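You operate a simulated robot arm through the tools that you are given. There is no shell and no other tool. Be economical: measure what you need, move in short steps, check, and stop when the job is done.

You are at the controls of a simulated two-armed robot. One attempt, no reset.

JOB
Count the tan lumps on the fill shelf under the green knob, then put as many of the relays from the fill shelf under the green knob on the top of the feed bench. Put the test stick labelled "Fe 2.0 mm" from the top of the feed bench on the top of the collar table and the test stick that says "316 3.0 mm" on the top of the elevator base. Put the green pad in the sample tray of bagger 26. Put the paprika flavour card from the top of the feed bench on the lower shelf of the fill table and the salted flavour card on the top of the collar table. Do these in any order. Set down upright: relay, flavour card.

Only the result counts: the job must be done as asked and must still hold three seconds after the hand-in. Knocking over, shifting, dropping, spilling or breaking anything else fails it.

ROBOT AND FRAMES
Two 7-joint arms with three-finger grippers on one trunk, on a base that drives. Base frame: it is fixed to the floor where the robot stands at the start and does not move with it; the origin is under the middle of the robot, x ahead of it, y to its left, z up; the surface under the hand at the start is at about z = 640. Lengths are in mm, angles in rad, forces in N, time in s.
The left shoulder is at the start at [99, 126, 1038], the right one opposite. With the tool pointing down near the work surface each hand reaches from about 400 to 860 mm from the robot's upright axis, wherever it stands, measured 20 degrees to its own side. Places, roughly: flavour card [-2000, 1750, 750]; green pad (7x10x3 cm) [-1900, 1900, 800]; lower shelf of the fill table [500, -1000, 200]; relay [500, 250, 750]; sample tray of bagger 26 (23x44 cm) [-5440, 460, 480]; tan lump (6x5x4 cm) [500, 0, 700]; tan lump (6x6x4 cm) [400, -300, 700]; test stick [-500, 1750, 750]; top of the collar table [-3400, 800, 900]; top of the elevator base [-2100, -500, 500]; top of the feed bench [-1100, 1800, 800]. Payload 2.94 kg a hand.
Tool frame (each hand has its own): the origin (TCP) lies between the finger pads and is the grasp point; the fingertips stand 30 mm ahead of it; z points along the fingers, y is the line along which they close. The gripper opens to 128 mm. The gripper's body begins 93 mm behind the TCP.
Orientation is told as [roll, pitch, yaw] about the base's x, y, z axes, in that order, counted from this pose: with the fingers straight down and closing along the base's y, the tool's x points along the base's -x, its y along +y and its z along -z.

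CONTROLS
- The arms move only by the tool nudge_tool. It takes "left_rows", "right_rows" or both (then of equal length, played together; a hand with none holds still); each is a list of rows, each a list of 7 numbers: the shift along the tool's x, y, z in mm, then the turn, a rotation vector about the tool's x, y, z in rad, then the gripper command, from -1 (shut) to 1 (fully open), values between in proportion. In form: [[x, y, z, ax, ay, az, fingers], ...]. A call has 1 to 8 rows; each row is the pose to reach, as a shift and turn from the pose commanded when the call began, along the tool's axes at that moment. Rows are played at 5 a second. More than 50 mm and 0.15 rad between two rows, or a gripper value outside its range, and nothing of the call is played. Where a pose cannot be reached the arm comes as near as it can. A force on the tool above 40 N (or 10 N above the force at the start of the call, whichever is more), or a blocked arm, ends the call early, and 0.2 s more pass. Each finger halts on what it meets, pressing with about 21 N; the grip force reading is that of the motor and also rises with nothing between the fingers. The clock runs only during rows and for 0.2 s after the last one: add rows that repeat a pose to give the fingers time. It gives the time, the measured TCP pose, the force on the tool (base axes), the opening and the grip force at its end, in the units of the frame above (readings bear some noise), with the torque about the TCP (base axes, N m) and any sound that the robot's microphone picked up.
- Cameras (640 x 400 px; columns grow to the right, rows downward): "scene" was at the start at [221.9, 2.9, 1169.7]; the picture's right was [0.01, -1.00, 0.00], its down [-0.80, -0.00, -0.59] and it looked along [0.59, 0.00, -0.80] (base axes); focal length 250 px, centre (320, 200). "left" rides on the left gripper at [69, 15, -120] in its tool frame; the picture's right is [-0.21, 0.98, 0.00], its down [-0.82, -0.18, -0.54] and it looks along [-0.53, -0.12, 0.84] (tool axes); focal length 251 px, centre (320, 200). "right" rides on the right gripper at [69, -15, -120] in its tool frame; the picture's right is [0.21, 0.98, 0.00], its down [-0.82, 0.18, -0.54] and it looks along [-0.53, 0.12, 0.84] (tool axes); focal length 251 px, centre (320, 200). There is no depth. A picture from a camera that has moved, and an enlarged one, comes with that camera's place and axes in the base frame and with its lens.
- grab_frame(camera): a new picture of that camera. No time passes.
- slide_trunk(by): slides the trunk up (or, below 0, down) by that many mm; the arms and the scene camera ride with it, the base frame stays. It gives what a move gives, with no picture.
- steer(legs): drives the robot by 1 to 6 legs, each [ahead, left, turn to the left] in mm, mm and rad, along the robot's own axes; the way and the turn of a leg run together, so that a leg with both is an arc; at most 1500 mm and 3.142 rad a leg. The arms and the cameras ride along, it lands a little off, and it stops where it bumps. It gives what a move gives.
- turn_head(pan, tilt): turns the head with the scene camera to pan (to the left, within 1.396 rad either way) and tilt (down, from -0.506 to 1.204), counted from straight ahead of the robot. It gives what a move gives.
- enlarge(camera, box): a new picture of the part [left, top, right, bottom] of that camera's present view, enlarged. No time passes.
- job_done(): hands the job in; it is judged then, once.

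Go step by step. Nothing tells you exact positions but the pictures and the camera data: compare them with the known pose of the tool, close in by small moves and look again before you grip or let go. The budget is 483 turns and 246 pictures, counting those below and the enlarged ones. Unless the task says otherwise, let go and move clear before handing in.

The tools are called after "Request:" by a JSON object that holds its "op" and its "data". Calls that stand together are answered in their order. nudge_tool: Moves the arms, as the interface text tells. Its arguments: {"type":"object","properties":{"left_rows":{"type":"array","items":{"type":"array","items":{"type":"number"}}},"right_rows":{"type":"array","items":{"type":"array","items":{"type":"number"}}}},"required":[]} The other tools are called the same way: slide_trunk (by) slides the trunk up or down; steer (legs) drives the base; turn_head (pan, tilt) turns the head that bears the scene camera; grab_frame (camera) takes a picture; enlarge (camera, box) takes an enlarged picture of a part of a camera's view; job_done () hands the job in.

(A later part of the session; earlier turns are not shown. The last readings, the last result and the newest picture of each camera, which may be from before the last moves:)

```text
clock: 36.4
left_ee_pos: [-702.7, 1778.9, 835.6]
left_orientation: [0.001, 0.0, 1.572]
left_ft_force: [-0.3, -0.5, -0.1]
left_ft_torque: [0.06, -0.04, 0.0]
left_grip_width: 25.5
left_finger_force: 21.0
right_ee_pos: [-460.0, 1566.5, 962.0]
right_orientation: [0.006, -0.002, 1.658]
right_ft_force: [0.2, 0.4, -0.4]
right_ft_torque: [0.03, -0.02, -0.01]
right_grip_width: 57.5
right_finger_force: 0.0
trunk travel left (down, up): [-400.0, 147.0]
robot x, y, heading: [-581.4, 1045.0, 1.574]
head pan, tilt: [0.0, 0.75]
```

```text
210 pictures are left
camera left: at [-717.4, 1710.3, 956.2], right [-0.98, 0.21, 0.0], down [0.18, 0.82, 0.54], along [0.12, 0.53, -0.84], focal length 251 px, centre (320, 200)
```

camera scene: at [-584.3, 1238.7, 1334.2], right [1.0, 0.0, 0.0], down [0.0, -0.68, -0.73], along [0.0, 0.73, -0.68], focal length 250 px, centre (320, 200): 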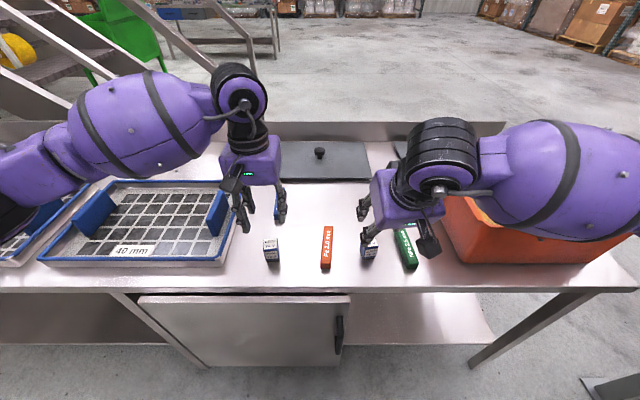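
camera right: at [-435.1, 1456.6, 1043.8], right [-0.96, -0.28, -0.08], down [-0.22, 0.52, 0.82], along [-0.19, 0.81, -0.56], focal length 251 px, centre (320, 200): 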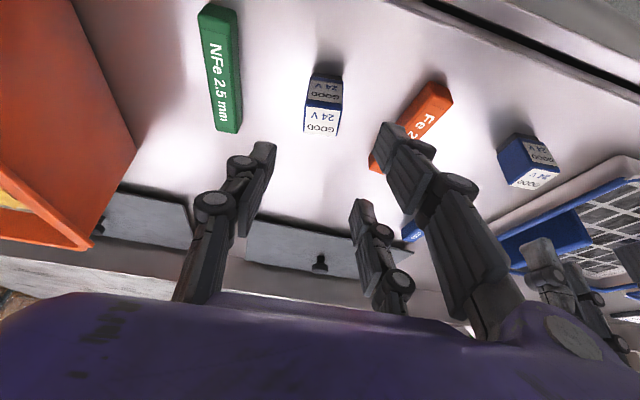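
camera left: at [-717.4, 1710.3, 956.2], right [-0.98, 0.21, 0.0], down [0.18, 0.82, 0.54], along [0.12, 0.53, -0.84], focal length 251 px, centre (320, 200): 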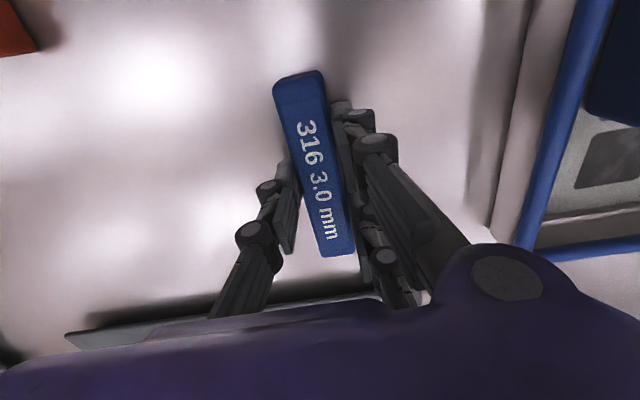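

Stick gripped. I'll lift it, then move the right hand over the red Fe 2.0 stick near (-561, 1617).

Request:
{"op": "nudge_tool", "data": {"left_rows": [[0, 0, -40, 0, 0, 0, -1], [0, 0, -80, 0, 0, 0, -1], [0, 0, -120, 0, 0, 0, -1], [30, 20, -145, 0, 0, 0, -1], [60, 45, -160, 0, 0, 0, -1], [95, 70, -160, 0, 0, 0, -1]]}}

Request:
{"op": "nudge_tool", "data": {"right_rows": [[-14, 33, 0, 0, 0, 0.08, -0.1], [-28, 66, 10, 0, 0, 0.16, -0.1], [-42, 97, 30, 0, 0, 0.236, -0.1], [-42, 97, 60, 0, 0, 0.236, -0.1]]}}

Request:
{"op": "grab_frame", "data": {"camera": "right"}}

Request:
{"op": "grab_frame", "data": {"camera": "scene"}}

```text
clock: 37.8
left_ee_pos: [-775.9, 1681.3, 997.5]
left_orientation: [-0.002, -0.002, 1.572]
left_ft_force: [0.2, -0.2, -0.8]
left_ft_torque: [0.0, -0.02, 0.03]
left_grip_width: 25.3
left_finger_force: 20.1
right_ee_pos: [-461.4, 1565.7, 962.2]
right_orientation: [0.004, -0.001, 1.659]
right_ft_force: [-0.1, 0.2, 0.5]
right_ft_torque: [0.01, 0.0, 0.03]
right_grip_width: 57.4
right_finger_force: 0.0
trunk travel left (down, up): [-400.0, 147.0]
robot x, y, heading: [-588.1, 1044.4, 1.573]
head pan, tilt: [0.0, 0.75]
```

```text
clock: 38.8
left_ee_pos: [-774.1, 1682.7, 997.6]
left_orientation: [-0.001, -0.002, 1.574]
left_ft_force: [-0.2, 0.5, -0.5]
left_ft_torque: [-0.02, 0.01, -0.02]
left_grip_width: 25.5
left_finger_force: 21.3
right_ee_pos: [-560.0, 1599.1, 900.3]
right_orientation: [0.008, 0.001, 1.421]
right_ft_force: [0.0, 0.2, 0.2]
right_ft_torque: [0.0, 0.02, 0.02]
right_grip_width: 57.4
right_finger_force: 0.0
trunk travel left (down, up): [-400.0, 147.0]
robot x, y, heading: [-581.0, 1044.5, 1.57]
head pan, tilt: [0.0, 0.75]
```

```text
209 pictures are left
camera right: at [-555.0, 1528.6, 1020.4], right [-1.0, -0.07, 0.01], down [-0.05, 0.84, 0.54], along [-0.04, 0.54, -0.84], focal length 251 px, centre (320, 200)
```

right: 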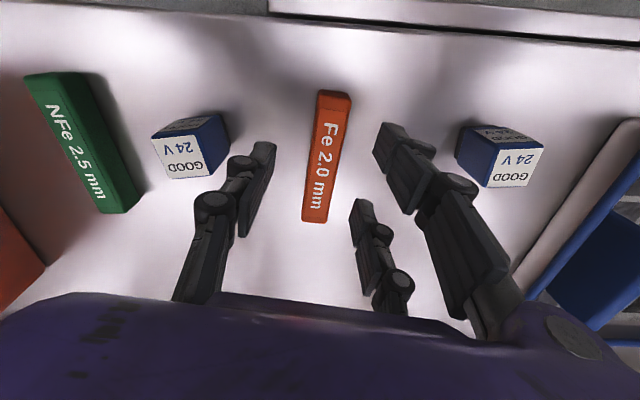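

```text
208 pictures are left
camera scene: at [-583.5, 1239.2, 1334.1], right [1.0, 0.0, 0.0], down [0.0, -0.68, -0.73], along [0.0, 0.73, -0.68], focal length 250 px, centre (320, 200)
```

scene: 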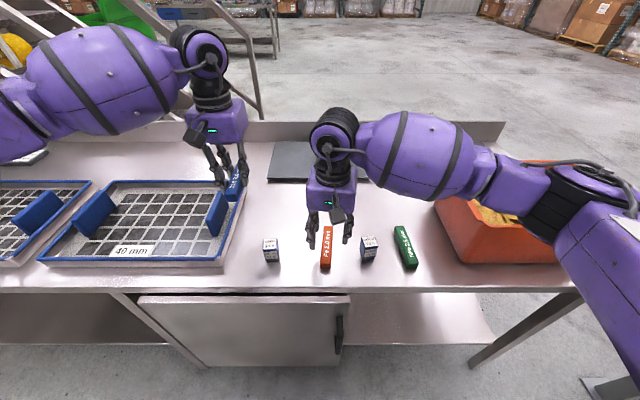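

Slight yaw correction, then descend and grip the red stick.

Request:
{"op": "nudge_tool", "data": {"right_rows": [[-18, 7, 25, 0, 0, -0.055, -0.1], [-18, 7, 65, 0, 0, -0.055, -0.1], [-18, 7, 65, 0, 0, -0.055, -1], [-18, 7, 65, 0, 0, -0.055, -1], [-18, 7, 65, 0, 0, -0.055, -1]]}}

Request:
{"op": "nudge_tool", "data": {"right_rows": [[0, 0, -40, 0, 0, 0, -1], [0, 0, -80, 0, 0, 0, -1], [0, 0, -120, 0, 0, 0, -1], [20, -40, -135, 0, 0, 0, -1], [40, -80, -150, 0, 0, 0, -1]]}}

Request:
{"op": "grab_frame", "data": {"camera": "right"}}

```text
clock: 40.0
left_ee_pos: [-773.5, 1683.4, 996.7]
left_orientation: [-0.001, -0.001, 1.573]
left_ft_force: [-0.2, -0.4, -0.7]
left_ft_torque: [0.0, 0.01, 0.02]
left_grip_width: 25.3
left_finger_force: 21.2
right_ee_pos: [-566.2, 1616.9, 836.4]
right_orientation: [0.005, 0.002, 1.476]
right_ft_force: [0.3, -1.1, -1.0]
right_ft_torque: [0.0, 0.03, 0.01]
right_grip_width: 25.5
right_finger_force: 21.2
trunk travel left (down, up): [-400.0, 147.0]
robot x, y, heading: [-583.7, 1044.2, 1.57]
head pan, tilt: [0.0, 0.75]
```

```text
clock: 41.2
left_ee_pos: [-772.1, 1681.2, 998.0]
left_orientation: [0.0, 0.0, 1.573]
left_ft_force: [0.8, -0.7, -1.6]
left_ft_torque: [0.04, -0.01, -0.01]
left_grip_width: 25.3
left_finger_force: 20.8
right_ee_pos: [-488.1, 1569.5, 986.9]
right_orientation: [0.009, 0.001, 1.478]
right_ft_force: [0.3, -0.3, -0.4]
right_ft_torque: [0.0, -0.01, -0.02]
right_grip_width: 25.3
right_finger_force: 21.1
trunk travel left (down, up): [-400.0, 147.0]
robot x, y, heading: [-585.9, 1045.0, 1.572]
head pan, tilt: [0.0, 0.75]
```

```text
207 pictures are left
camera right: at [-478.5, 1499.3, 1106.4], right [-0.99, -0.12, 0.01], down [-0.1, 0.83, 0.54], along [-0.07, 0.54, -0.84], focal length 251 px, centre (320, 200)
```

right: 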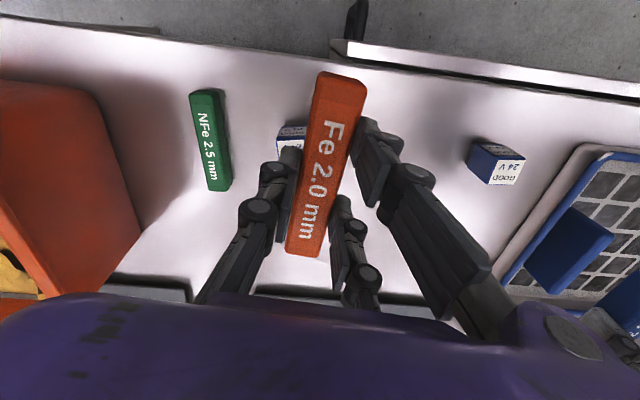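

Both sticks held. I'll back off, turn to face -x and look toward the elevator base and collar table.

Request:
{"op": "steer", "data": {"legs": [[-500, 0, 0], [0, 0, 1.571]]}}

Request:
{"op": "nudge_tool", "data": {"left_rows": [[45, 0, 0, 0, 0, 0, -1], [90, 0, 0, 0, 0, 0, -1], [135, 0, 0, 0, 0, 0, -1], [170, 0, 0, 0, 0, 0, -1]], "right_rows": [[25, -20, 0, 0, 0, 0, -1], [50, -40, 0, 0, 0, 0, -1], [75, -60, 0, 0, 0, 0, -1], [75, -80, 0, 0, 0, 0, -1]]}}

Request:
{"op": "turn_head", "data": {"pan": 0.3, "tilt": 0.3}}

Request:
{"op": "grab_frame", "data": {"camera": "scene"}}

Request:
{"op": "turn_head", "data": {"pan": -0.6, "tilt": 0.3}}

Request:
{"op": "grab_frame", "data": {"camera": "scene"}}

```text
clock: 48.0
left_ee_pos: [-1221.9, 346.0, 998.3]
left_orientation: [0.001, 0.0, -3.138]
left_ft_force: [-0.1, -0.2, -1.0]
left_ft_torque: [-0.02, -0.02, -0.02]
left_grip_width: 25.3
left_finger_force: 21.1
right_ee_pos: [-1111.2, 630.4, 987.0]
right_orientation: [0.007, 0.0, 3.051]
right_ft_force: [0.2, -0.3, -1.1]
right_ft_torque: [0.01, -0.01, -0.02]
right_grip_width: 25.4
right_finger_force: 21.1
trunk travel left (down, up): [-400.0, 147.0]
robot x, y, heading: [-583.7, 538.7, -3.136]
head pan, tilt: [0.0, 0.75]
```

```text
clock: 49.0
left_ee_pos: [-1051.4, 347.6, 998.9]
left_orientation: [0.0, -0.002, -3.135]
left_ft_force: [1.1, 0.5, -0.6]
left_ft_torque: [-0.03, 0.02, 0.0]
left_grip_width: 25.7
left_finger_force: 20.9
right_ee_pos: [-1028.6, 704.2, 987.0]
right_orientation: [0.006, 0.0, 3.052]
right_ft_force: [0.6, 0.0, -1.4]
right_ft_torque: [-0.01, 0.0, -0.03]
right_grip_width: 25.4
right_finger_force: 20.7
trunk travel left (down, up): [-400.0, 147.0]
robot x, y, heading: [-579.2, 538.8, -3.137]
head pan, tilt: [0.0, 0.75]
```

```text
clock: 49.9
left_ee_pos: [-1052.4, 347.8, 997.5]
left_orientation: [-0.001, -0.001, -3.137]
left_ft_force: [0.3, 0.0, -1.0]
left_ft_torque: [-0.01, 0.02, 0.0]
left_grip_width: 25.5
left_finger_force: 20.8
right_ee_pos: [-1028.6, 704.4, 985.9]
right_orientation: [0.005, 0.0, 3.052]
right_ft_force: [-0.4, -0.3, -0.3]
right_ft_torque: [-0.01, -0.01, 0.03]
right_grip_width: 25.3
right_finger_force: 20.8
trunk travel left (down, up): [-400.0, 147.0]
robot x, y, heading: [-583.7, 537.0, -3.138]
head pan, tilt: [0.3, 0.3]
```

```text
206 pictures are left
camera scene: at [-783.7, 512.7, 1374.4], right [-0.3, 0.95, 0.0], down [0.28, 0.09, -0.95], along [-0.91, -0.29, -0.3], focal length 250 px, centre (320, 200)
```

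scene: 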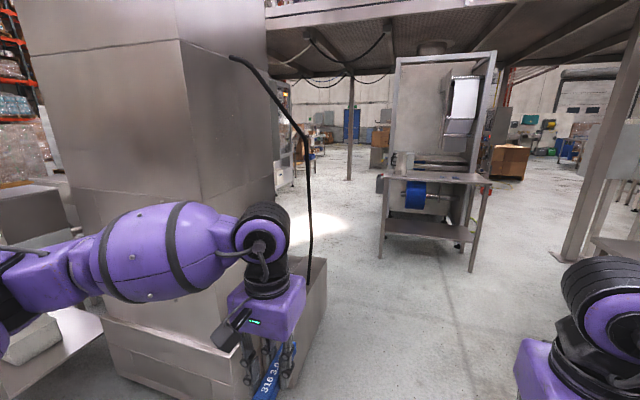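

```text
clock: 51.1
left_ee_pos: [-1051.8, 347.1, 996.3]
left_orientation: [0.001, 0.0, -3.136]
left_ft_force: [-0.2, -0.2, -0.9]
left_ft_torque: [0.0, 0.0, 0.01]
left_grip_width: 25.5
left_finger_force: 21.3
right_ee_pos: [-1030.5, 703.8, 987.9]
right_orientation: [0.005, 0.0, 3.054]
right_ft_force: [0.2, 0.6, -1.3]
right_ft_torque: [0.0, 0.0, -0.03]
right_grip_width: 25.5
right_finger_force: 20.6
trunk travel left (down, up): [-400.0, 147.0]
robot x, y, heading: [-582.0, 539.8, -3.137]
head pan, tilt: [-0.6, 0.3]
```

```text
205 pictures are left
camera scene: at [-772.0, 592.9, 1374.5], right [0.56, 0.83, 0.0], down [0.24, -0.17, -0.96], along [-0.79, 0.54, -0.3], focal length 250 px, centre (320, 200)
```

scene: 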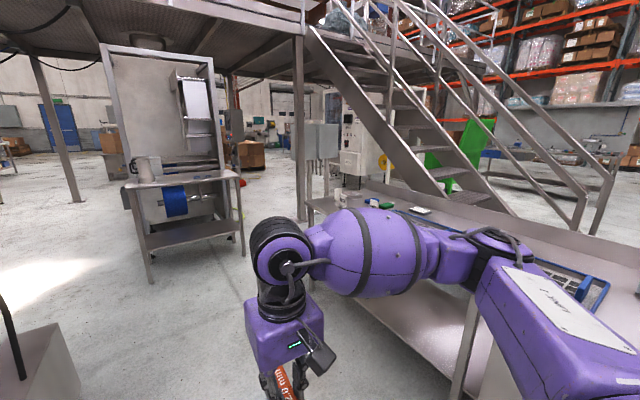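

The tall steel cabinet at left stands on the elevator base, and the collar table is ahead with a blue roll beneath. I'll drive alongside the base and look at its top.

Request:
{"op": "steer", "data": {"legs": [[900, 0, 0]]}}

Request:
{"op": "turn_head", "data": {"pan": 1.1, "tilt": 0.6}}

Request:
{"op": "grab_frame", "data": {"camera": "scene"}}

Request:
{"op": "turn_head", "data": {"pan": 0.4, "tilt": 0.6}}

Request:
{"op": "grab_frame", "data": {"camera": "scene"}}

```text
clock: 55.8
left_ee_pos: [-1947.6, 349.4, 996.6]
left_orientation: [-0.001, 0.001, 3.142]
left_ft_force: [-0.9, -0.3, -1.2]
left_ft_torque: [0.02, 0.02, 0.02]
left_grip_width: 25.3
left_finger_force: 20.9
right_ee_pos: [-1923.0, 706.0, 986.7]
right_orientation: [0.004, 0.0, 3.046]
right_ft_force: [0.6, -0.1, -0.3]
right_ft_torque: [-0.03, 0.01, -0.02]
right_grip_width: 25.5
right_finger_force: 21.6
trunk travel left (down, up): [-400.0, 147.0]
robot x, y, heading: [-1476.3, 539.7, 3.143]
head pan, tilt: [-0.6, 0.3]
```

```text
clock: 57.5
left_ee_pos: [-1948.0, 349.0, 997.9]
left_orientation: [0.001, 0.001, 3.141]
left_ft_force: [-0.2, -0.1, -0.3]
left_ft_torque: [0.0, -0.01, 0.0]
left_grip_width: 25.3
left_finger_force: 20.8
right_ee_pos: [-1922.5, 705.8, 986.8]
right_orientation: [0.004, 0.001, 3.045]
right_ft_force: [-0.4, -0.6, -1.4]
right_ft_torque: [0.01, -0.02, -0.02]
right_grip_width: 25.2
right_finger_force: 20.8
trunk travel left (down, up): [-400.0, 147.0]
robot x, y, heading: [-1478.5, 538.0, 3.144]
head pan, tilt: [1.1, 0.6]
```

```text
204 pictures are left
camera scene: at [-1628.8, 461.5, 1347.0], right [-0.89, 0.46, 0.0], down [0.26, 0.5, -0.83], along [-0.38, -0.73, -0.56], focal length 250 px, centre (320, 200)
```

scene: 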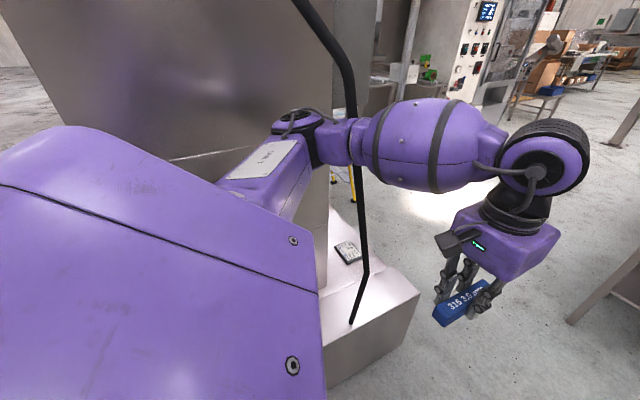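

```text
clock: 58.6
left_ee_pos: [-1947.2, 349.0, 998.2]
left_orientation: [0.0, 0.001, 3.142]
left_ft_force: [-0.1, 0.3, -1.2]
left_ft_torque: [0.03, -0.01, 0.0]
left_grip_width: 25.3
left_finger_force: 21.3
right_ee_pos: [-1922.1, 705.4, 986.9]
right_orientation: [0.007, 0.0, 3.045]
right_ft_force: [0.0, 0.1, -1.3]
right_ft_torque: [0.0, -0.01, 0.0]
right_grip_width: 25.4
right_finger_force: 21.0
trunk travel left (down, up): [-400.0, 147.0]
robot x, y, heading: [-1475.9, 539.9, 3.144]
head pan, tilt: [0.4, 0.6]
```

```text
203 pictures are left
camera scene: at [-1669.9, 505.8, 1347.0], right [-0.39, 0.92, 0.0], down [0.52, 0.22, -0.83], along [-0.76, -0.32, -0.56], focal length 250 px, centre (320, 200)
```

scene: 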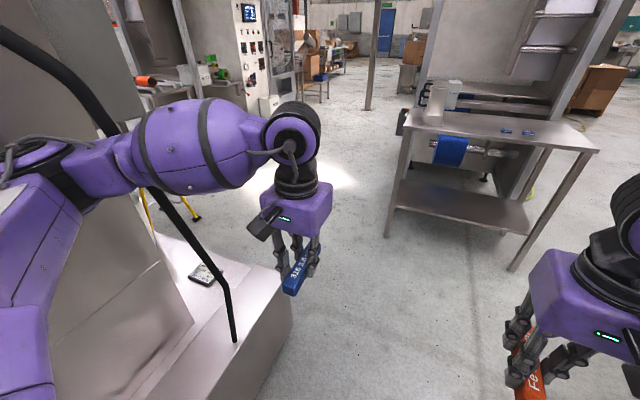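

The elevator base's free ledge spans x≈-2230…-1941, y up to 113, with a small device at (-2115,-203) and a cable at (-1950,80). I'll drive to x≈-2360, face -y and look.

Request:
{"op": "steer", "data": {"legs": [[885, 0, 0], [0, 0, 1.569]]}}

Request:
{"op": "turn_head", "data": {"pan": 0.3, "tilt": 0.8}}

Request:
{"op": "grab_frame", "data": {"camera": "scene"}}

Request:
{"op": "grab_frame", "data": {"camera": "left"}}

```text
clock: 67.1
left_ee_pos: [-2166.7, 69.6, 998.0]
left_orientation: [-0.002, 0.001, -1.566]
left_ft_force: [-0.6, 0.3, -0.8]
left_ft_torque: [-0.02, 0.01, 0.01]
left_grip_width: 25.3
left_finger_force: 21.1
right_ee_pos: [-2524.6, 92.9, 985.2]
right_orientation: [0.006, 0.0, -1.661]
right_ft_force: [-0.3, 0.2, -0.1]
right_ft_torque: [0.0, 0.01, 0.01]
right_grip_width: 25.1
right_finger_force: 21.6
trunk travel left (down, up): [-400.0, 147.0]
robot x, y, heading: [-2356.7, 542.3, -1.57]
head pan, tilt: [0.4, 0.6]
```

```text
clock: 67.8
left_ee_pos: [-2167.0, 68.5, 996.1]
left_orientation: [0.0, 0.001, -1.566]
left_ft_force: [0.8, 0.6, -1.1]
left_ft_torque: [0.02, 0.02, -0.02]
left_grip_width: 25.6
left_finger_force: 20.7
right_ee_pos: [-2524.7, 91.9, 987.6]
right_orientation: [0.007, 0.003, -1.663]
right_ft_force: [-0.2, -0.5, -1.0]
right_ft_torque: [-0.03, -0.01, 0.02]
right_grip_width: 25.6
right_finger_force: 21.0
trunk travel left (down, up): [-400.0, 147.0]
robot x, y, heading: [-2358.5, 536.6, -1.567]
head pan, tilt: [0.3, 0.799]
```

```text
202 pictures are left
camera scene: at [-2335.1, 353.5, 1330.2], right [-0.95, -0.3, 0.0], down [-0.21, 0.68, -0.7], along [0.21, -0.67, -0.72], focal length 250 px, centre (320, 200)
```

scene: 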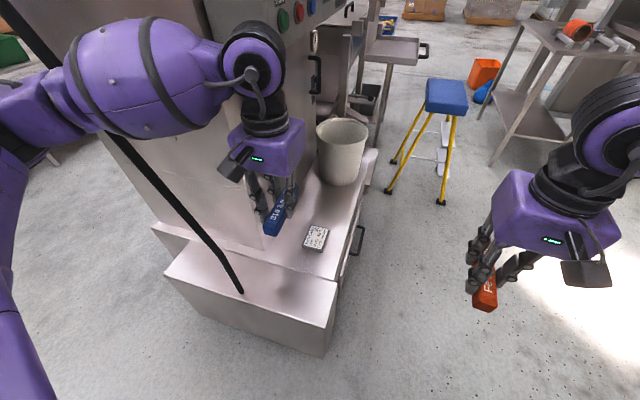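

```text
201 pictures are left
camera left: at [-2152.6, 139.4, 1117.7], right [0.98, -0.21, 0.0], down [-0.18, -0.82, 0.54], along [-0.11, -0.53, -0.84], focal length 251 px, centre (320, 200)
```

left: 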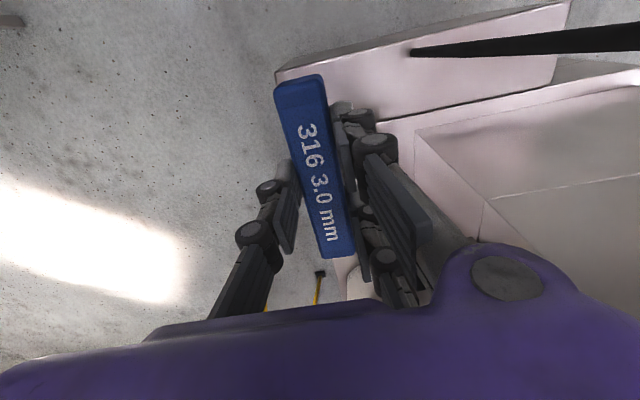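

I see a two-part base; zooming in to tell which surface is which.

Request:
{"op": "enlarge", "data": {"camera": "scene", "box": [140, 100, 400, 360]}}

Request:
{"op": "enlarge", "data": {"camera": "left", "box": [240, 0, 640, 250]}}

```text
1.54 times, centred on (270, 230) of scene
camera zoom: at [-2335.1, 353.5, 1330.2], right [-0.95, -0.3, 0.0], down [-0.21, 0.68, -0.7], along [0.21, -0.67, -0.72], focal length 384 px, centre (397, 154)
```

zoom: 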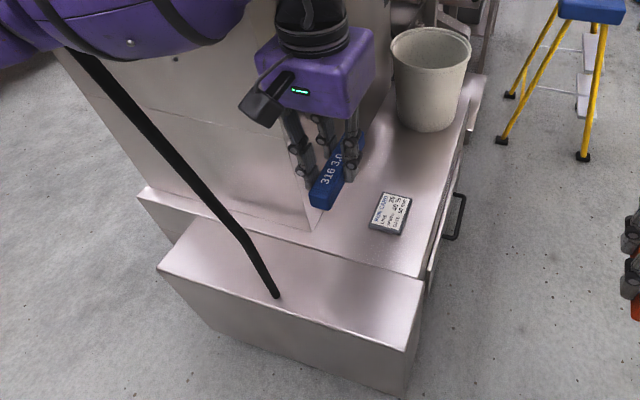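

```text
1.60 times, centred on (440, 125) of left
camera zoom: at [-2152.6, 139.4, 1117.7], right [0.98, -0.21, 0.0], down [-0.18, -0.82, 0.54], along [-0.11, -0.53, -0.84], focal length 402 px, centre (128, 320)
```

zoom: 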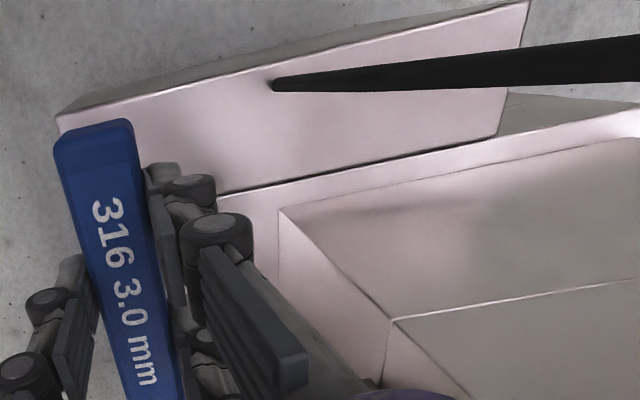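

The ledge carrying the small device and bucket is the elevator base top (x -2269…-1973, y<-68); the near box is separate. I'll lay the stick crosswise at about (-2155,-110), between edge and device. First rotate the left hand 90° and lower the trunk.

Request:
{"op": "nudge_tool", "data": {"left_rows": [[0, 0, 0, 0, 0, -0.149, -1], [0, 0, 0, 0, 0, -0.298, -1], [0, 0, 0, 0, 0, -0.447, -1], [0, 0, 0, 0, 0, -0.596, -1], [0, 0, 0, 0, 0, -0.745, -1], [0, 0, 0, 0, 0, -0.894, -1], [0, 0, 0, 0, 0, -1.043, -1], [0, 0, 0, 0, 0, -1.19, -1]]}}

Request:
{"op": "nudge_tool", "data": {"left_rows": [[0, 0, 0, 0, 0, -0.13, -1], [0, 0, 0, 0, 0, -0.26, -1], [0, 0, 0, 0, 0, -0.376, -1]]}}

Request:
{"op": "slide_trunk", "data": {"by": -320}}

Request:
{"op": "grab_frame", "data": {"camera": "scene"}}

Request:
{"op": "grab_frame", "data": {"camera": "left"}}

```text
clock: 69.6
left_ee_pos: [-2168.2, 68.7, 997.3]
left_orientation: [0.0, 0.001, -0.373]
left_ft_force: [0.3, -0.6, -0.6]
left_ft_torque: [0.0, -0.02, -0.01]
left_grip_width: 25.5
left_finger_force: 20.7
right_ee_pos: [-2524.9, 91.8, 986.2]
right_orientation: [0.006, -0.001, -1.661]
right_ft_force: [0.3, 0.5, -1.8]
right_ft_torque: [0.0, -0.02, -0.03]
right_grip_width: 25.5
right_finger_force: 20.8
trunk travel left (down, up): [-400.0, 147.0]
robot x, y, heading: [-2358.4, 540.2, -1.564]
head pan, tilt: [0.3, 0.799]
```

```text
clock: 70.4
left_ee_pos: [-2168.6, 69.3, 998.5]
left_orientation: [0.0, 0.0, 0.001]
left_ft_force: [-0.4, -0.3, -0.6]
left_ft_torque: [-0.01, 0.01, 0.0]
left_grip_width: 25.2
left_finger_force: 20.7
right_ee_pos: [-2523.3, 93.6, 986.7]
right_orientation: [0.005, 0.0, -1.662]
right_ft_force: [-0.3, 0.0, -0.7]
right_ft_torque: [-0.02, -0.01, 0.0]
right_grip_width: 25.4
right_finger_force: 21.2
trunk travel left (down, up): [-400.0, 147.0]
robot x, y, heading: [-2358.2, 537.5, -1.573]
head pan, tilt: [0.3, 0.799]
```

```text
clock: 73.6
left_ee_pos: [-2168.0, 69.0, 676.9]
left_orientation: [-0.002, 0.0, 0.002]
left_ft_force: [-0.4, 0.3, -0.7]
left_ft_torque: [-0.04, 0.02, -0.01]
left_grip_width: 25.1
left_finger_force: 20.6
right_ee_pos: [-2524.1, 89.5, 661.2]
right_orientation: [0.005, 0.013, -1.661]
right_ft_force: [0.0, -0.7, -0.8]
right_ft_torque: [-0.01, 0.02, -0.03]
right_grip_width: 25.5
right_finger_force: 20.9
trunk travel left (down, up): [-80.0, 467.0]
robot x, y, heading: [-2361.6, 533.9, -1.57]
head pan, tilt: [0.3, 0.799]
```

```text
198 pictures are left
camera scene: at [-2334.8, 250.9, 987.2], right [-0.95, -0.3, 0.0], down [-0.21, 0.68, -0.7], along [0.21, -0.67, -0.72], focal length 250 px, centre (320, 200)
```

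scene: 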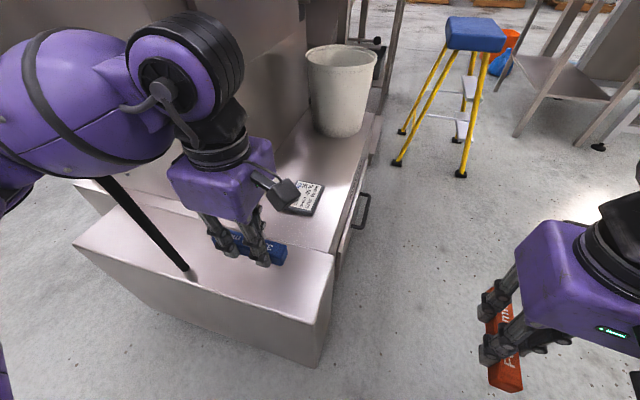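

```text
197 pictures are left
camera left: at [-2236.5, 85.8, 798.2], right [0.22, 0.98, 0.0], down [0.82, -0.18, 0.54], along [0.53, -0.12, -0.84], focal length 251 px, centre (320, 200)
```

left: 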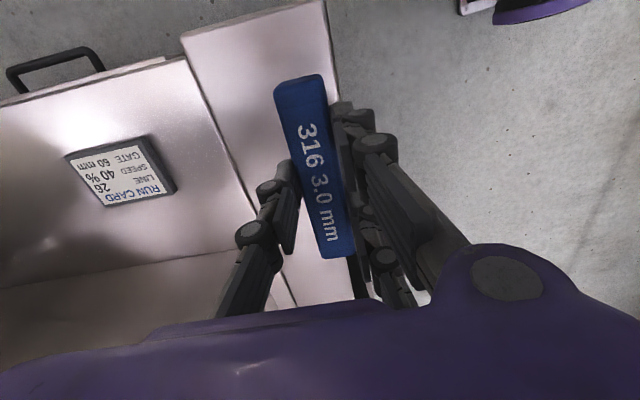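

Clear view now; the free strip is y -54…-140 on the ledge. I'll shift the base 50 mm away from the cable, then extend the hand over the strip in steps.

Request:
{"op": "steer", "data": {"legs": [[0, -50, 0]]}}

Request:
{"op": "nudge_tool", "data": {"left_rows": [[-15, -40, 0, 0, 0, 0, -1], [-30, -80, 0, 0, 0, 0, -1], [-45, -120, 0, 0, 0, 0, -1]]}}

Request:
{"op": "turn_head", "data": {"pan": 0.6, "tilt": 0.7}}

Request:
{"op": "grab_frame", "data": {"camera": "scene"}}

Request:
{"op": "grab_frame", "data": {"camera": "left"}}

```text
clock: 74.7
left_ee_pos: [-2217.2, 69.2, 677.2]
left_orientation: [0.0, 0.001, 0.0]
left_ft_force: [-0.1, 0.2, -0.6]
left_ft_torque: [0.02, -0.02, -0.02]
left_grip_width: 25.3
left_finger_force: 21.1
right_ee_pos: [-2573.5, 89.5, 662.0]
right_orientation: [0.004, 0.014, -1.66]
right_ft_force: [-0.5, -0.4, -0.6]
right_ft_torque: [0.0, -0.02, -0.01]
right_grip_width: 25.6
right_finger_force: 20.7
trunk travel left (down, up): [-80.0, 467.0]
robot x, y, heading: [-2408.7, 539.6, -1.568]
head pan, tilt: [0.3, 0.799]
```

```text
clock: 75.5
left_ee_pos: [-2172.4, -51.7, 677.6]
left_orientation: [0.0, 0.0, 0.001]
left_ft_force: [-0.6, -0.3, -1.5]
left_ft_torque: [0.01, 0.02, -0.02]
left_grip_width: 25.5
left_finger_force: 20.9
right_ee_pos: [-2574.4, 89.7, 662.1]
right_orientation: [0.005, 0.015, -1.662]
right_ft_force: [0.2, -0.9, 0.5]
right_ft_torque: [0.03, -0.02, -0.01]
right_grip_width: 25.2
right_finger_force: 21.5
trunk travel left (down, up): [-80.0, 467.0]
robot x, y, heading: [-2409.9, 538.3, -1.565]
head pan, tilt: [0.3, 0.799]
```

```text
clock: 76.3
left_ee_pos: [-2172.9, -50.9, 678.1]
left_orientation: [0.001, 0.0, 0.0]
left_ft_force: [-0.2, 0.3, -0.8]
left_ft_torque: [0.0, 0.03, 0.01]
left_grip_width: 25.5
left_finger_force: 20.9
right_ee_pos: [-2574.0, 91.1, 661.4]
right_orientation: [0.006, 0.015, -1.662]
right_ft_force: [-0.1, 1.1, -1.2]
right_ft_torque: [-0.02, 0.0, -0.01]
right_grip_width: 25.2
right_finger_force: 20.8
trunk travel left (down, up): [-80.0, 467.0]
robot x, y, heading: [-2409.4, 541.2, -1.572]
head pan, tilt: [0.6, 0.7]
```

```text
196 pictures are left
camera scene: at [-2369.9, 250.1, 998.8], right [-0.9, -0.45, 0.0], down [-0.27, 0.55, -0.79], along [0.35, -0.71, -0.61], focal length 250 px, centre (320, 200)
```

scene: 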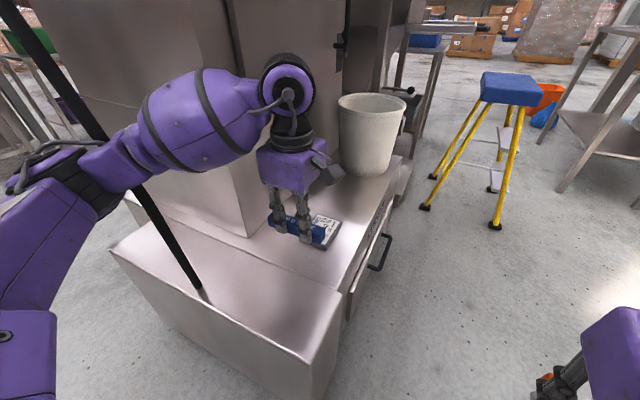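

```text
195 pictures are left
camera left: at [-2241.8, -34.7, 798.2], right [0.22, 0.98, 0.0], down [0.82, -0.18, 0.54], along [0.53, -0.12, -0.84], focal length 251 px, centre (320, 200)
```

left: 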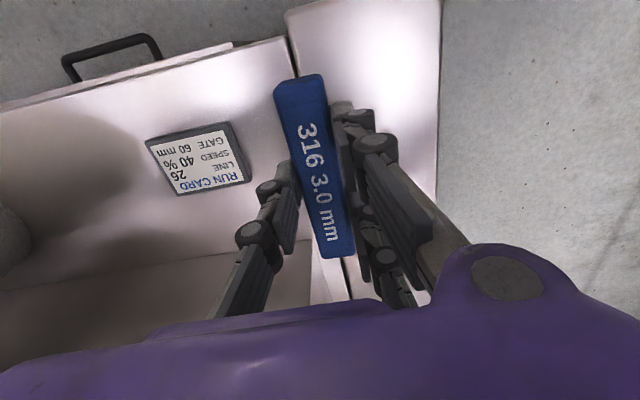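

The elbow passes within ~100 mm of the cable; I'll shift the base another 50 mm away and extend the hand straight over the strip.

Request:
{"op": "steer", "data": {"legs": [[0, -50, 0]]}}

Request:
{"op": "nudge_tool", "data": {"left_rows": [[-26, -23, 15, 0, 0, 0, -1], [-52, -46, 40, 0, 0, 0, -1], [-52, -46, 80, 0, 0, 0, -1], [-52, -46, 110, 0, 0, 0, -1]]}}

Request:
{"op": "grab_frame", "data": {"camera": "scene"}}

Request:
{"op": "grab_frame", "data": {"camera": "left"}}

```text
clock: 77.4
left_ee_pos: [-2223.1, -51.2, 677.7]
left_orientation: [0.0, 0.001, 0.0]
left_ft_force: [0.3, 0.0, -0.3]
left_ft_torque: [-0.01, -0.01, 0.0]
left_grip_width: 25.4
left_finger_force: 21.3
right_ee_pos: [-2623.0, 90.0, 661.0]
right_orientation: [0.005, 0.013, -1.661]
right_ft_force: [-0.1, 0.1, -1.1]
right_ft_torque: [-0.02, -0.03, 0.0]
right_grip_width: 25.6
right_finger_force: 20.8
trunk travel left (down, up): [-80.0, 467.0]
robot x, y, heading: [-2461.9, 542.3, -1.571]
head pan, tilt: [0.6, 0.7]
```

```text
clock: 78.4
left_ee_pos: [-2169.8, -96.6, 567.8]
left_orientation: [0.001, 0.001, 0.0]
left_ft_force: [0.3, -1.4, -0.7]
left_ft_torque: [-0.01, 0.03, 0.0]
left_grip_width: 25.4
left_finger_force: 21.3
right_ee_pos: [-2622.9, 88.3, 661.1]
right_orientation: [0.006, 0.014, -1.662]
right_ft_force: [0.1, 0.6, 0.1]
right_ft_torque: [0.03, 0.01, 0.02]
right_grip_width: 25.5
right_finger_force: 21.1
trunk travel left (down, up): [-80.0, 467.0]
robot x, y, heading: [-2457.9, 540.1, -1.568]
head pan, tilt: [0.6, 0.7]
```

```text
194 pictures are left
camera scene: at [-2426.7, 246.6, 999.1], right [-0.93, -0.36, 0.0], down [-0.22, 0.57, -0.79], along [0.29, -0.74, -0.61], focal length 250 px, centre (320, 200)
```

scene: 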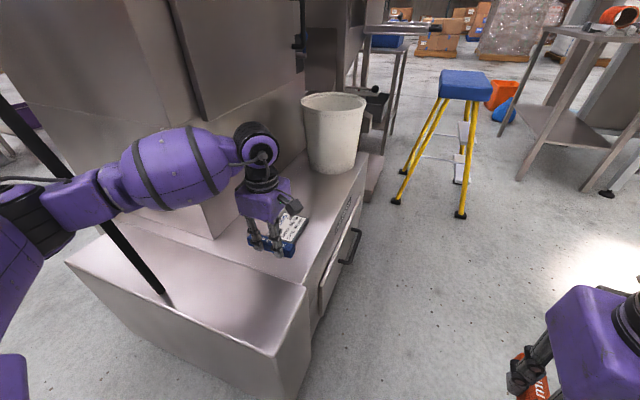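

```text
193 pictures are left
camera left: at [-2239.1, -81.0, 687.7], right [0.22, 0.98, 0.0], down [0.82, -0.18, 0.54], along [0.53, -0.12, -0.84], focal length 251 px, centre (320, 200)
```

left: 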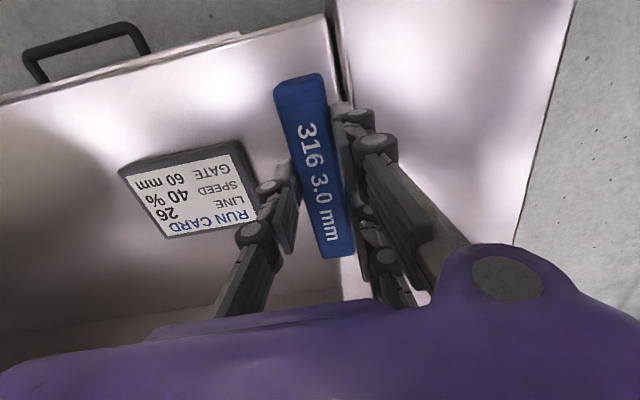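

Need another 15 mm away from the gap; then lower to contact.

Request:
{"op": "nudge_tool", "data": {"left_rows": [[0, -15, 8, 0, 0, 0, -1], [0, -15, 25, 0, 0, 0, -1]]}}

Request:
{"op": "nudge_tool", "data": {"left_rows": [[0, 0, 4, 0, 0, 0, -1]]}}

Request:
{"op": "nudge_tool", "data": {"left_rows": [[0, 0, 4, 0, 0, 0, -1]]}}

Request:
{"op": "grab_frame", "data": {"camera": "left"}}

```text
clock: 79.0
left_ee_pos: [-2169.8, -111.4, 541.4]
left_orientation: [0.0, -0.001, 0.001]
left_ft_force: [0.4, 0.2, 0.0]
left_ft_torque: [0.0, -0.01, 0.0]
left_grip_width: 25.4
left_finger_force: 20.9
right_ee_pos: [-2622.7, 88.4, 661.0]
right_orientation: [0.006, 0.013, -1.661]
right_ft_force: [-1.5, -0.4, -0.7]
right_ft_torque: [-0.01, -0.02, 0.03]
right_grip_width: 25.3
right_finger_force: 21.0
trunk travel left (down, up): [-80.0, 467.0]
robot x, y, heading: [-2458.7, 536.7, -1.567]
head pan, tilt: [0.6, 0.7]
```

```text
clock: 79.4
left_ee_pos: [-2169.8, -112.1, 537.7]
left_orientation: [0.001, -0.001, 0.001]
left_ft_force: [0.2, 0.9, -1.0]
left_ft_torque: [0.03, 0.01, -0.02]
left_grip_width: 25.5
left_finger_force: 21.2
right_ee_pos: [-2624.9, 89.4, 661.4]
right_orientation: [0.004, 0.014, -1.662]
right_ft_force: [0.1, 0.2, -0.5]
right_ft_torque: [-0.01, -0.01, -0.01]
right_grip_width: 25.6
right_finger_force: 21.8
trunk travel left (down, up): [-80.0, 467.0]
robot x, y, heading: [-2455.7, 539.6, -1.572]
head pan, tilt: [0.6, 0.7]
```

```text
clock: 79.8
left_ee_pos: [-2171.2, -112.5, 534.2]
left_orientation: [0.0, -0.001, 0.0]
left_ft_force: [-1.0, -0.9, -1.7]
left_ft_torque: [0.03, 0.01, -0.05]
left_grip_width: 25.1
left_finger_force: 20.8
right_ee_pos: [-2624.2, 89.8, 662.4]
right_orientation: [0.006, 0.015, -1.661]
right_ft_force: [-1.0, 0.6, -0.3]
right_ft_torque: [0.01, 0.04, -0.01]
right_grip_width: 25.3
right_finger_force: 21.2
trunk travel left (down, up): [-80.0, 467.0]
robot x, y, heading: [-2459.3, 535.6, -1.572]
head pan, tilt: [0.6, 0.7]
```

```text
192 pictures are left
camera left: at [-2239.6, -96.2, 654.9], right [0.21, 0.98, 0.0], down [0.82, -0.18, 0.54], along [0.53, -0.12, -0.84], focal length 251 px, centre (320, 200)
```

left: 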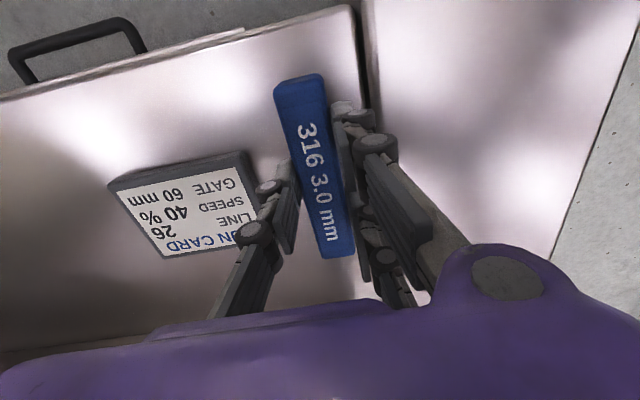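

No contact yet; continue lowering in small steps.

Request:
{"op": "nudge_tool", "data": {"left_rows": [[0, 0, 4, 0, 0, 0, -1]]}}

Request:
{"op": "nudge_tool", "data": {"left_rows": [[0, 0, 4, 0, 0, 0, -1]]}}

```text
clock: 80.2
left_ee_pos: [-2170.9, -112.8, 529.4]
left_orientation: [0.0, -0.001, -0.001]
left_ft_force: [-0.4, 0.6, -0.4]
left_ft_torque: [0.04, 0.0, 0.0]
left_grip_width: 25.2
left_finger_force: 20.7
right_ee_pos: [-2622.2, 90.1, 661.1]
right_orientation: [0.006, 0.013, -1.662]
right_ft_force: [0.5, 0.4, -0.3]
right_ft_torque: [-0.01, -0.02, -0.02]
right_grip_width: 25.5
right_finger_force: 20.9
trunk travel left (down, up): [-80.0, 467.0]
robot x, y, heading: [-2455.5, 538.2, -1.57]
head pan, tilt: [0.6, 0.7]
```

```text
clock: 80.6
left_ee_pos: [-2170.8, -111.5, 525.5]
left_orientation: [0.001, 0.0, 0.0]
left_ft_force: [0.7, -0.1, -0.8]
left_ft_torque: [-0.02, -0.01, 0.02]
left_grip_width: 25.5
left_finger_force: 21.0
right_ee_pos: [-2624.0, 89.8, 661.4]
right_orientation: [0.004, 0.012, -1.661]
right_ft_force: [0.0, -0.3, -0.7]
right_ft_torque: [-0.01, -0.04, -0.04]
right_grip_width: 25.4
right_finger_force: 21.3
trunk travel left (down, up): [-80.0, 467.0]
robot x, y, heading: [-2458.7, 538.3, -1.568]
head pan, tilt: [0.6, 0.7]
```

Request:
{"op": "nudge_tool", "data": {"left_rows": [[0, 0, 4, 0, 0, 0, -1], [0, 0, 8, 0, 0, 0, -1], [0, 0, 12, 0, 0, 0, -1], [0, 0, 16, 0, 0, 0, -1]]}}

Request:
{"op": "grab_frame", "data": {"camera": "left"}}

```text
clock: 81.6
left_ee_pos: [-2170.1, -112.2, 511.4]
left_orientation: [-0.001, -0.001, 0.0]
left_ft_force: [0.9, 0.4, -1.5]
left_ft_torque: [0.03, 0.0, 0.02]
left_grip_width: 25.6
left_finger_force: 20.7
right_ee_pos: [-2623.8, 89.8, 660.0]
right_orientation: [0.006, 0.013, -1.661]
right_ft_force: [0.1, -0.5, -0.8]
right_ft_torque: [-0.01, 0.01, 0.02]
right_grip_width: 25.3
right_finger_force: 20.8
trunk travel left (down, up): [-80.0, 467.0]
robot x, y, heading: [-2457.1, 536.1, -1.569]
head pan, tilt: [0.6, 0.7]
```

```text
191 pictures are left
camera left: at [-2239.4, -96.3, 630.8], right [0.21, 0.98, 0.0], down [0.82, -0.18, 0.54], along [0.53, -0.12, -0.84], focal length 251 px, centre (320, 200)
```

left: 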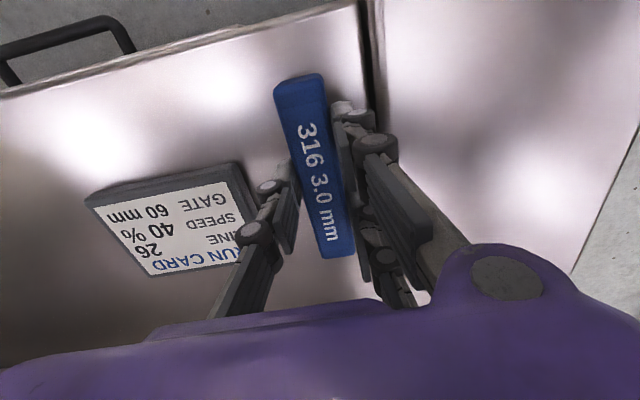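

Parallax puts the ledge at z≈450, so contact comes at TCP ≈486. Lowering.

Request:
{"op": "nudge_tool", "data": {"left_rows": [[0, 0, 8, 0, 0, 0, -1], [0, 0, 16, 0, 0, 0, -1], [0, 0, 20, 0, 0, 0, -1]]}}

Request:
{"op": "nudge_tool", "data": {"left_rows": [[0, 0, 4, 0, 0, 0, -1]]}}

Request:
{"op": "nudge_tool", "data": {"left_rows": [[0, 0, 4, 0, 0, 0, -1]]}}

```text
clock: 82.4
left_ee_pos: [-2170.4, -113.0, 492.2]
left_orientation: [-0.007, 0.0, 0.001]
left_ft_force: [1.2, 3.7, 18.4]
left_ft_torque: [0.11, -0.06, 0.01]
left_grip_width: 26.1
left_finger_force: 20.8
right_ee_pos: [-2623.4, 91.0, 661.8]
right_orientation: [0.005, 0.014, -1.661]
right_ft_force: [0.5, 0.5, -1.9]
right_ft_torque: [0.03, -0.03, -0.01]
right_grip_width: 25.5
right_finger_force: 21.3
trunk travel left (down, up): [-80.0, 467.0]
robot x, y, heading: [-2456.3, 536.4, -1.57]
head pan, tilt: [0.6, 0.7]
```

```text
clock: 82.8
left_ee_pos: [-2170.3, -113.0, 490.0]
left_orientation: [-0.005, -0.001, 0.0]
left_ft_force: [1.5, 2.0, 23.3]
left_ft_torque: [0.3, 0.06, -0.09]
left_grip_width: 25.3
left_finger_force: 21.5
right_ee_pos: [-2623.9, 91.5, 662.6]
right_orientation: [0.006, 0.012, -1.66]
right_ft_force: [-1.0, 0.1, -1.5]
right_ft_torque: [-0.03, 0.0, -0.02]
right_grip_width: 25.3
right_finger_force: 20.5
trunk travel left (down, up): [-80.0, 467.0]
robot x, y, heading: [-2458.9, 538.2, -1.567]
head pan, tilt: [0.6, 0.7]
```

```text
clock: 83.2
left_ee_pos: [-2172.0, -113.8, 489.6]
left_orientation: [-0.008, 0.001, 0.001]
left_ft_force: [0.2, 9.0, 16.0]
left_ft_torque: [0.54, -0.32, 0.15]
left_grip_width: 25.6
left_finger_force: 21.3
right_ee_pos: [-2622.7, 90.6, 661.8]
right_orientation: [0.005, 0.015, -1.658]
right_ft_force: [0.0, 0.4, -0.2]
right_ft_torque: [-0.01, -0.02, -0.02]
right_grip_width: 25.4
right_finger_force: 20.9
trunk travel left (down, up): [-80.0, 467.0]
robot x, y, heading: [-2458.3, 537.5, -1.566]
head pan, tilt: [0.6, 0.7]
stopped in row 1 (left hand): the force on the tool passed its limit at 42 N (the readings are from after the stop); the commanded pose is now the measured one
```

Contact. Release and retreat upward.

Request:
{"op": "nudge_tool", "data": {"left_rows": [[0, 0, -2, 0, 0, 0, -1], [0, 0, -2, 0, 0, 0, -0.3], [0, 0, -2, 0, 0, 0, -0.3], [0, 0, -30, 0, 0, 0, -0.3], [0, 0, -75, 0, 0, 0, -0.3], [0, 5, -120, 0, 0, 0, -0.3], [0, 30, -160, 0, 0, 0, -0.3]]}}

Request:
{"op": "grab_frame", "data": {"camera": "left"}}

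Request:
{"op": "grab_frame", "data": {"camera": "scene"}}

```text
clock: 84.8
left_ee_pos: [-2169.5, -82.8, 646.3]
left_orientation: [-0.004, 0.0, 0.0]
left_ft_force: [-0.9, 0.5, -0.7]
left_ft_torque: [-0.01, -0.01, -0.06]
left_grip_width: 44.7
left_finger_force: 0.0
right_ee_pos: [-2624.0, 90.0, 661.8]
right_orientation: [0.005, 0.014, -1.662]
right_ft_force: [-0.4, 0.0, -0.6]
right_ft_torque: [0.0, -0.02, -0.02]
right_grip_width: 25.4
right_finger_force: 20.4
trunk travel left (down, up): [-80.0, 467.0]
robot x, y, heading: [-2457.5, 537.8, -1.567]
head pan, tilt: [0.6, 0.7]
```

```text
190 pictures are left
camera left: at [-2238.4, -65.2, 766.5], right [0.21, 0.98, 0.0], down [0.82, -0.18, 0.54], along [0.53, -0.12, -0.84], focal length 251 px, centre (320, 200)
```

left: 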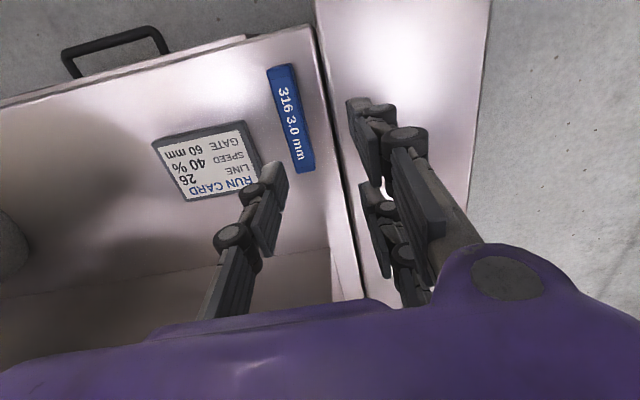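

```text
189 pictures are left
camera scene: at [-2419.0, 248.8, 1004.1], right [-0.9, -0.44, 0.0], down [-0.25, 0.51, -0.82], along [0.37, -0.74, -0.57], focal length 250 px, centre (320, 200)
```

scene: 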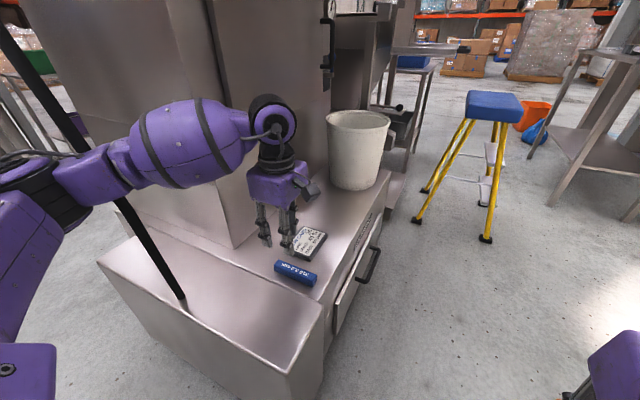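

The 316 stick lies on the elevator base. Retreat the left arm, back away, rotate the hand back and raise the trunk.

Request:
{"op": "nudge_tool", "data": {"left_rows": [[15, 45, -20, 0, 0, 0, -0.3], [30, 90, -40, 0, 0, 0, -0.3], [45, 135, -60, 0, 0, 0, -0.3]]}}

Request:
{"op": "steer", "data": {"legs": [[-150, 0, 0]]}}

Request:
{"op": "slide_trunk", "data": {"by": 400}}

Request:
{"op": "nudge_tool", "data": {"left_rows": [[0, 0, 0, 0, 0, 0.149, -0.3], [0, 0, 0, 0, 0, 0.298, -0.3], [0, 0, 0, 0, 0, 0.447, -0.3], [0, 0, 0, 0, 0, 0.596, -0.3], [0, 0, 0, 0, 0, 0.745, -0.3], [0, 0, 0, 0, 0, 0.894, -0.3], [0, 0, 0, 0, 0, 1.043, -0.3], [0, 0, 0, 0, 0, 1.19, -0.3]]}}

Request:
{"op": "nudge_tool", "data": {"left_rows": [[0, 0, 0, 0, 0, 0.13, -0.3], [0, 0, 0, 0, 0, 0.26, -0.3], [0, 0, 0, 0, 0, 0.378, -0.3]]}}

```text
refused: row 1 steps farther than a row can; nothing moved
```

```text
clock: 86.2
left_ee_pos: [-2170.4, 65.7, 645.3]
left_orientation: [-0.005, 0.002, 0.002]
left_ft_force: [-0.2, 0.7, 1.1]
left_ft_torque: [-0.01, 0.01, -0.01]
left_grip_width: 44.6
left_finger_force: 0.1
right_ee_pos: [-2623.5, 237.3, 662.0]
right_orientation: [0.006, 0.016, -1.661]
right_ft_force: [-0.1, -0.6, -0.2]
right_ft_torque: [-0.01, -0.01, -0.01]
right_grip_width: 25.6
right_finger_force: 20.7
trunk travel left (down, up): [-80.0, 467.0]
robot x, y, heading: [-2455.9, 689.1, -1.566]
head pan, tilt: [0.6, 0.7]
```

```text
clock: 90.0
left_ee_pos: [-2169.8, 65.7, 1044.1]
left_orientation: [-0.003, 0.002, -0.001]
left_ft_force: [0.2, -0.2, -1.3]
left_ft_torque: [0.0, 0.03, 0.04]
left_grip_width: 44.5
left_finger_force: 0.1
right_ee_pos: [-2623.9, 238.3, 1060.9]
right_orientation: [0.006, 0.017, -1.661]
right_ft_force: [-0.5, 0.1, -0.6]
right_ft_torque: [0.04, 0.02, 0.01]
right_grip_width: 25.4
right_finger_force: 21.1
trunk travel left (down, up): [-480.0, 67.0]
robot x, y, heading: [-2460.0, 686.8, -1.567]
head pan, tilt: [0.6, 0.7]
```

```text
clock: 91.8
left_ee_pos: [-2170.2, 65.7, 1044.3]
left_orientation: [-0.003, -0.006, -1.193]
left_ft_force: [0.2, -0.1, 0.2]
left_ft_torque: [-0.03, 0.0, 0.0]
left_grip_width: 44.9
left_finger_force: 0.1
right_ee_pos: [-2624.7, 237.5, 1061.8]
right_orientation: [0.004, 0.015, -1.662]
right_ft_force: [-0.5, 0.6, -1.1]
right_ft_torque: [0.01, -0.02, 0.01]
right_grip_width: 25.5
right_finger_force: 20.8
trunk travel left (down, up): [-480.0, 67.0]
robot x, y, heading: [-2461.1, 684.1, -1.567]
head pan, tilt: [0.6, 0.7]
```

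```text
clock: 92.6
left_ee_pos: [-2169.2, 63.9, 1046.0]
left_orientation: [0.0, -0.006, -1.569]
left_ft_force: [0.0, 0.2, -0.5]
left_ft_torque: [0.01, -0.01, 0.0]
left_grip_width: 44.7
left_finger_force: 0.0
right_ee_pos: [-2624.1, 238.4, 1061.2]
right_orientation: [0.005, 0.014, -1.662]
right_ft_force: [-0.3, 0.6, -0.1]
right_ft_torque: [0.01, 0.02, 0.03]
right_grip_width: 25.3
right_finger_force: 20.7
trunk travel left (down, up): [-480.0, 67.0]
robot x, y, heading: [-2459.2, 687.0, -1.565]
head pan, tilt: [0.6, 0.7]
```

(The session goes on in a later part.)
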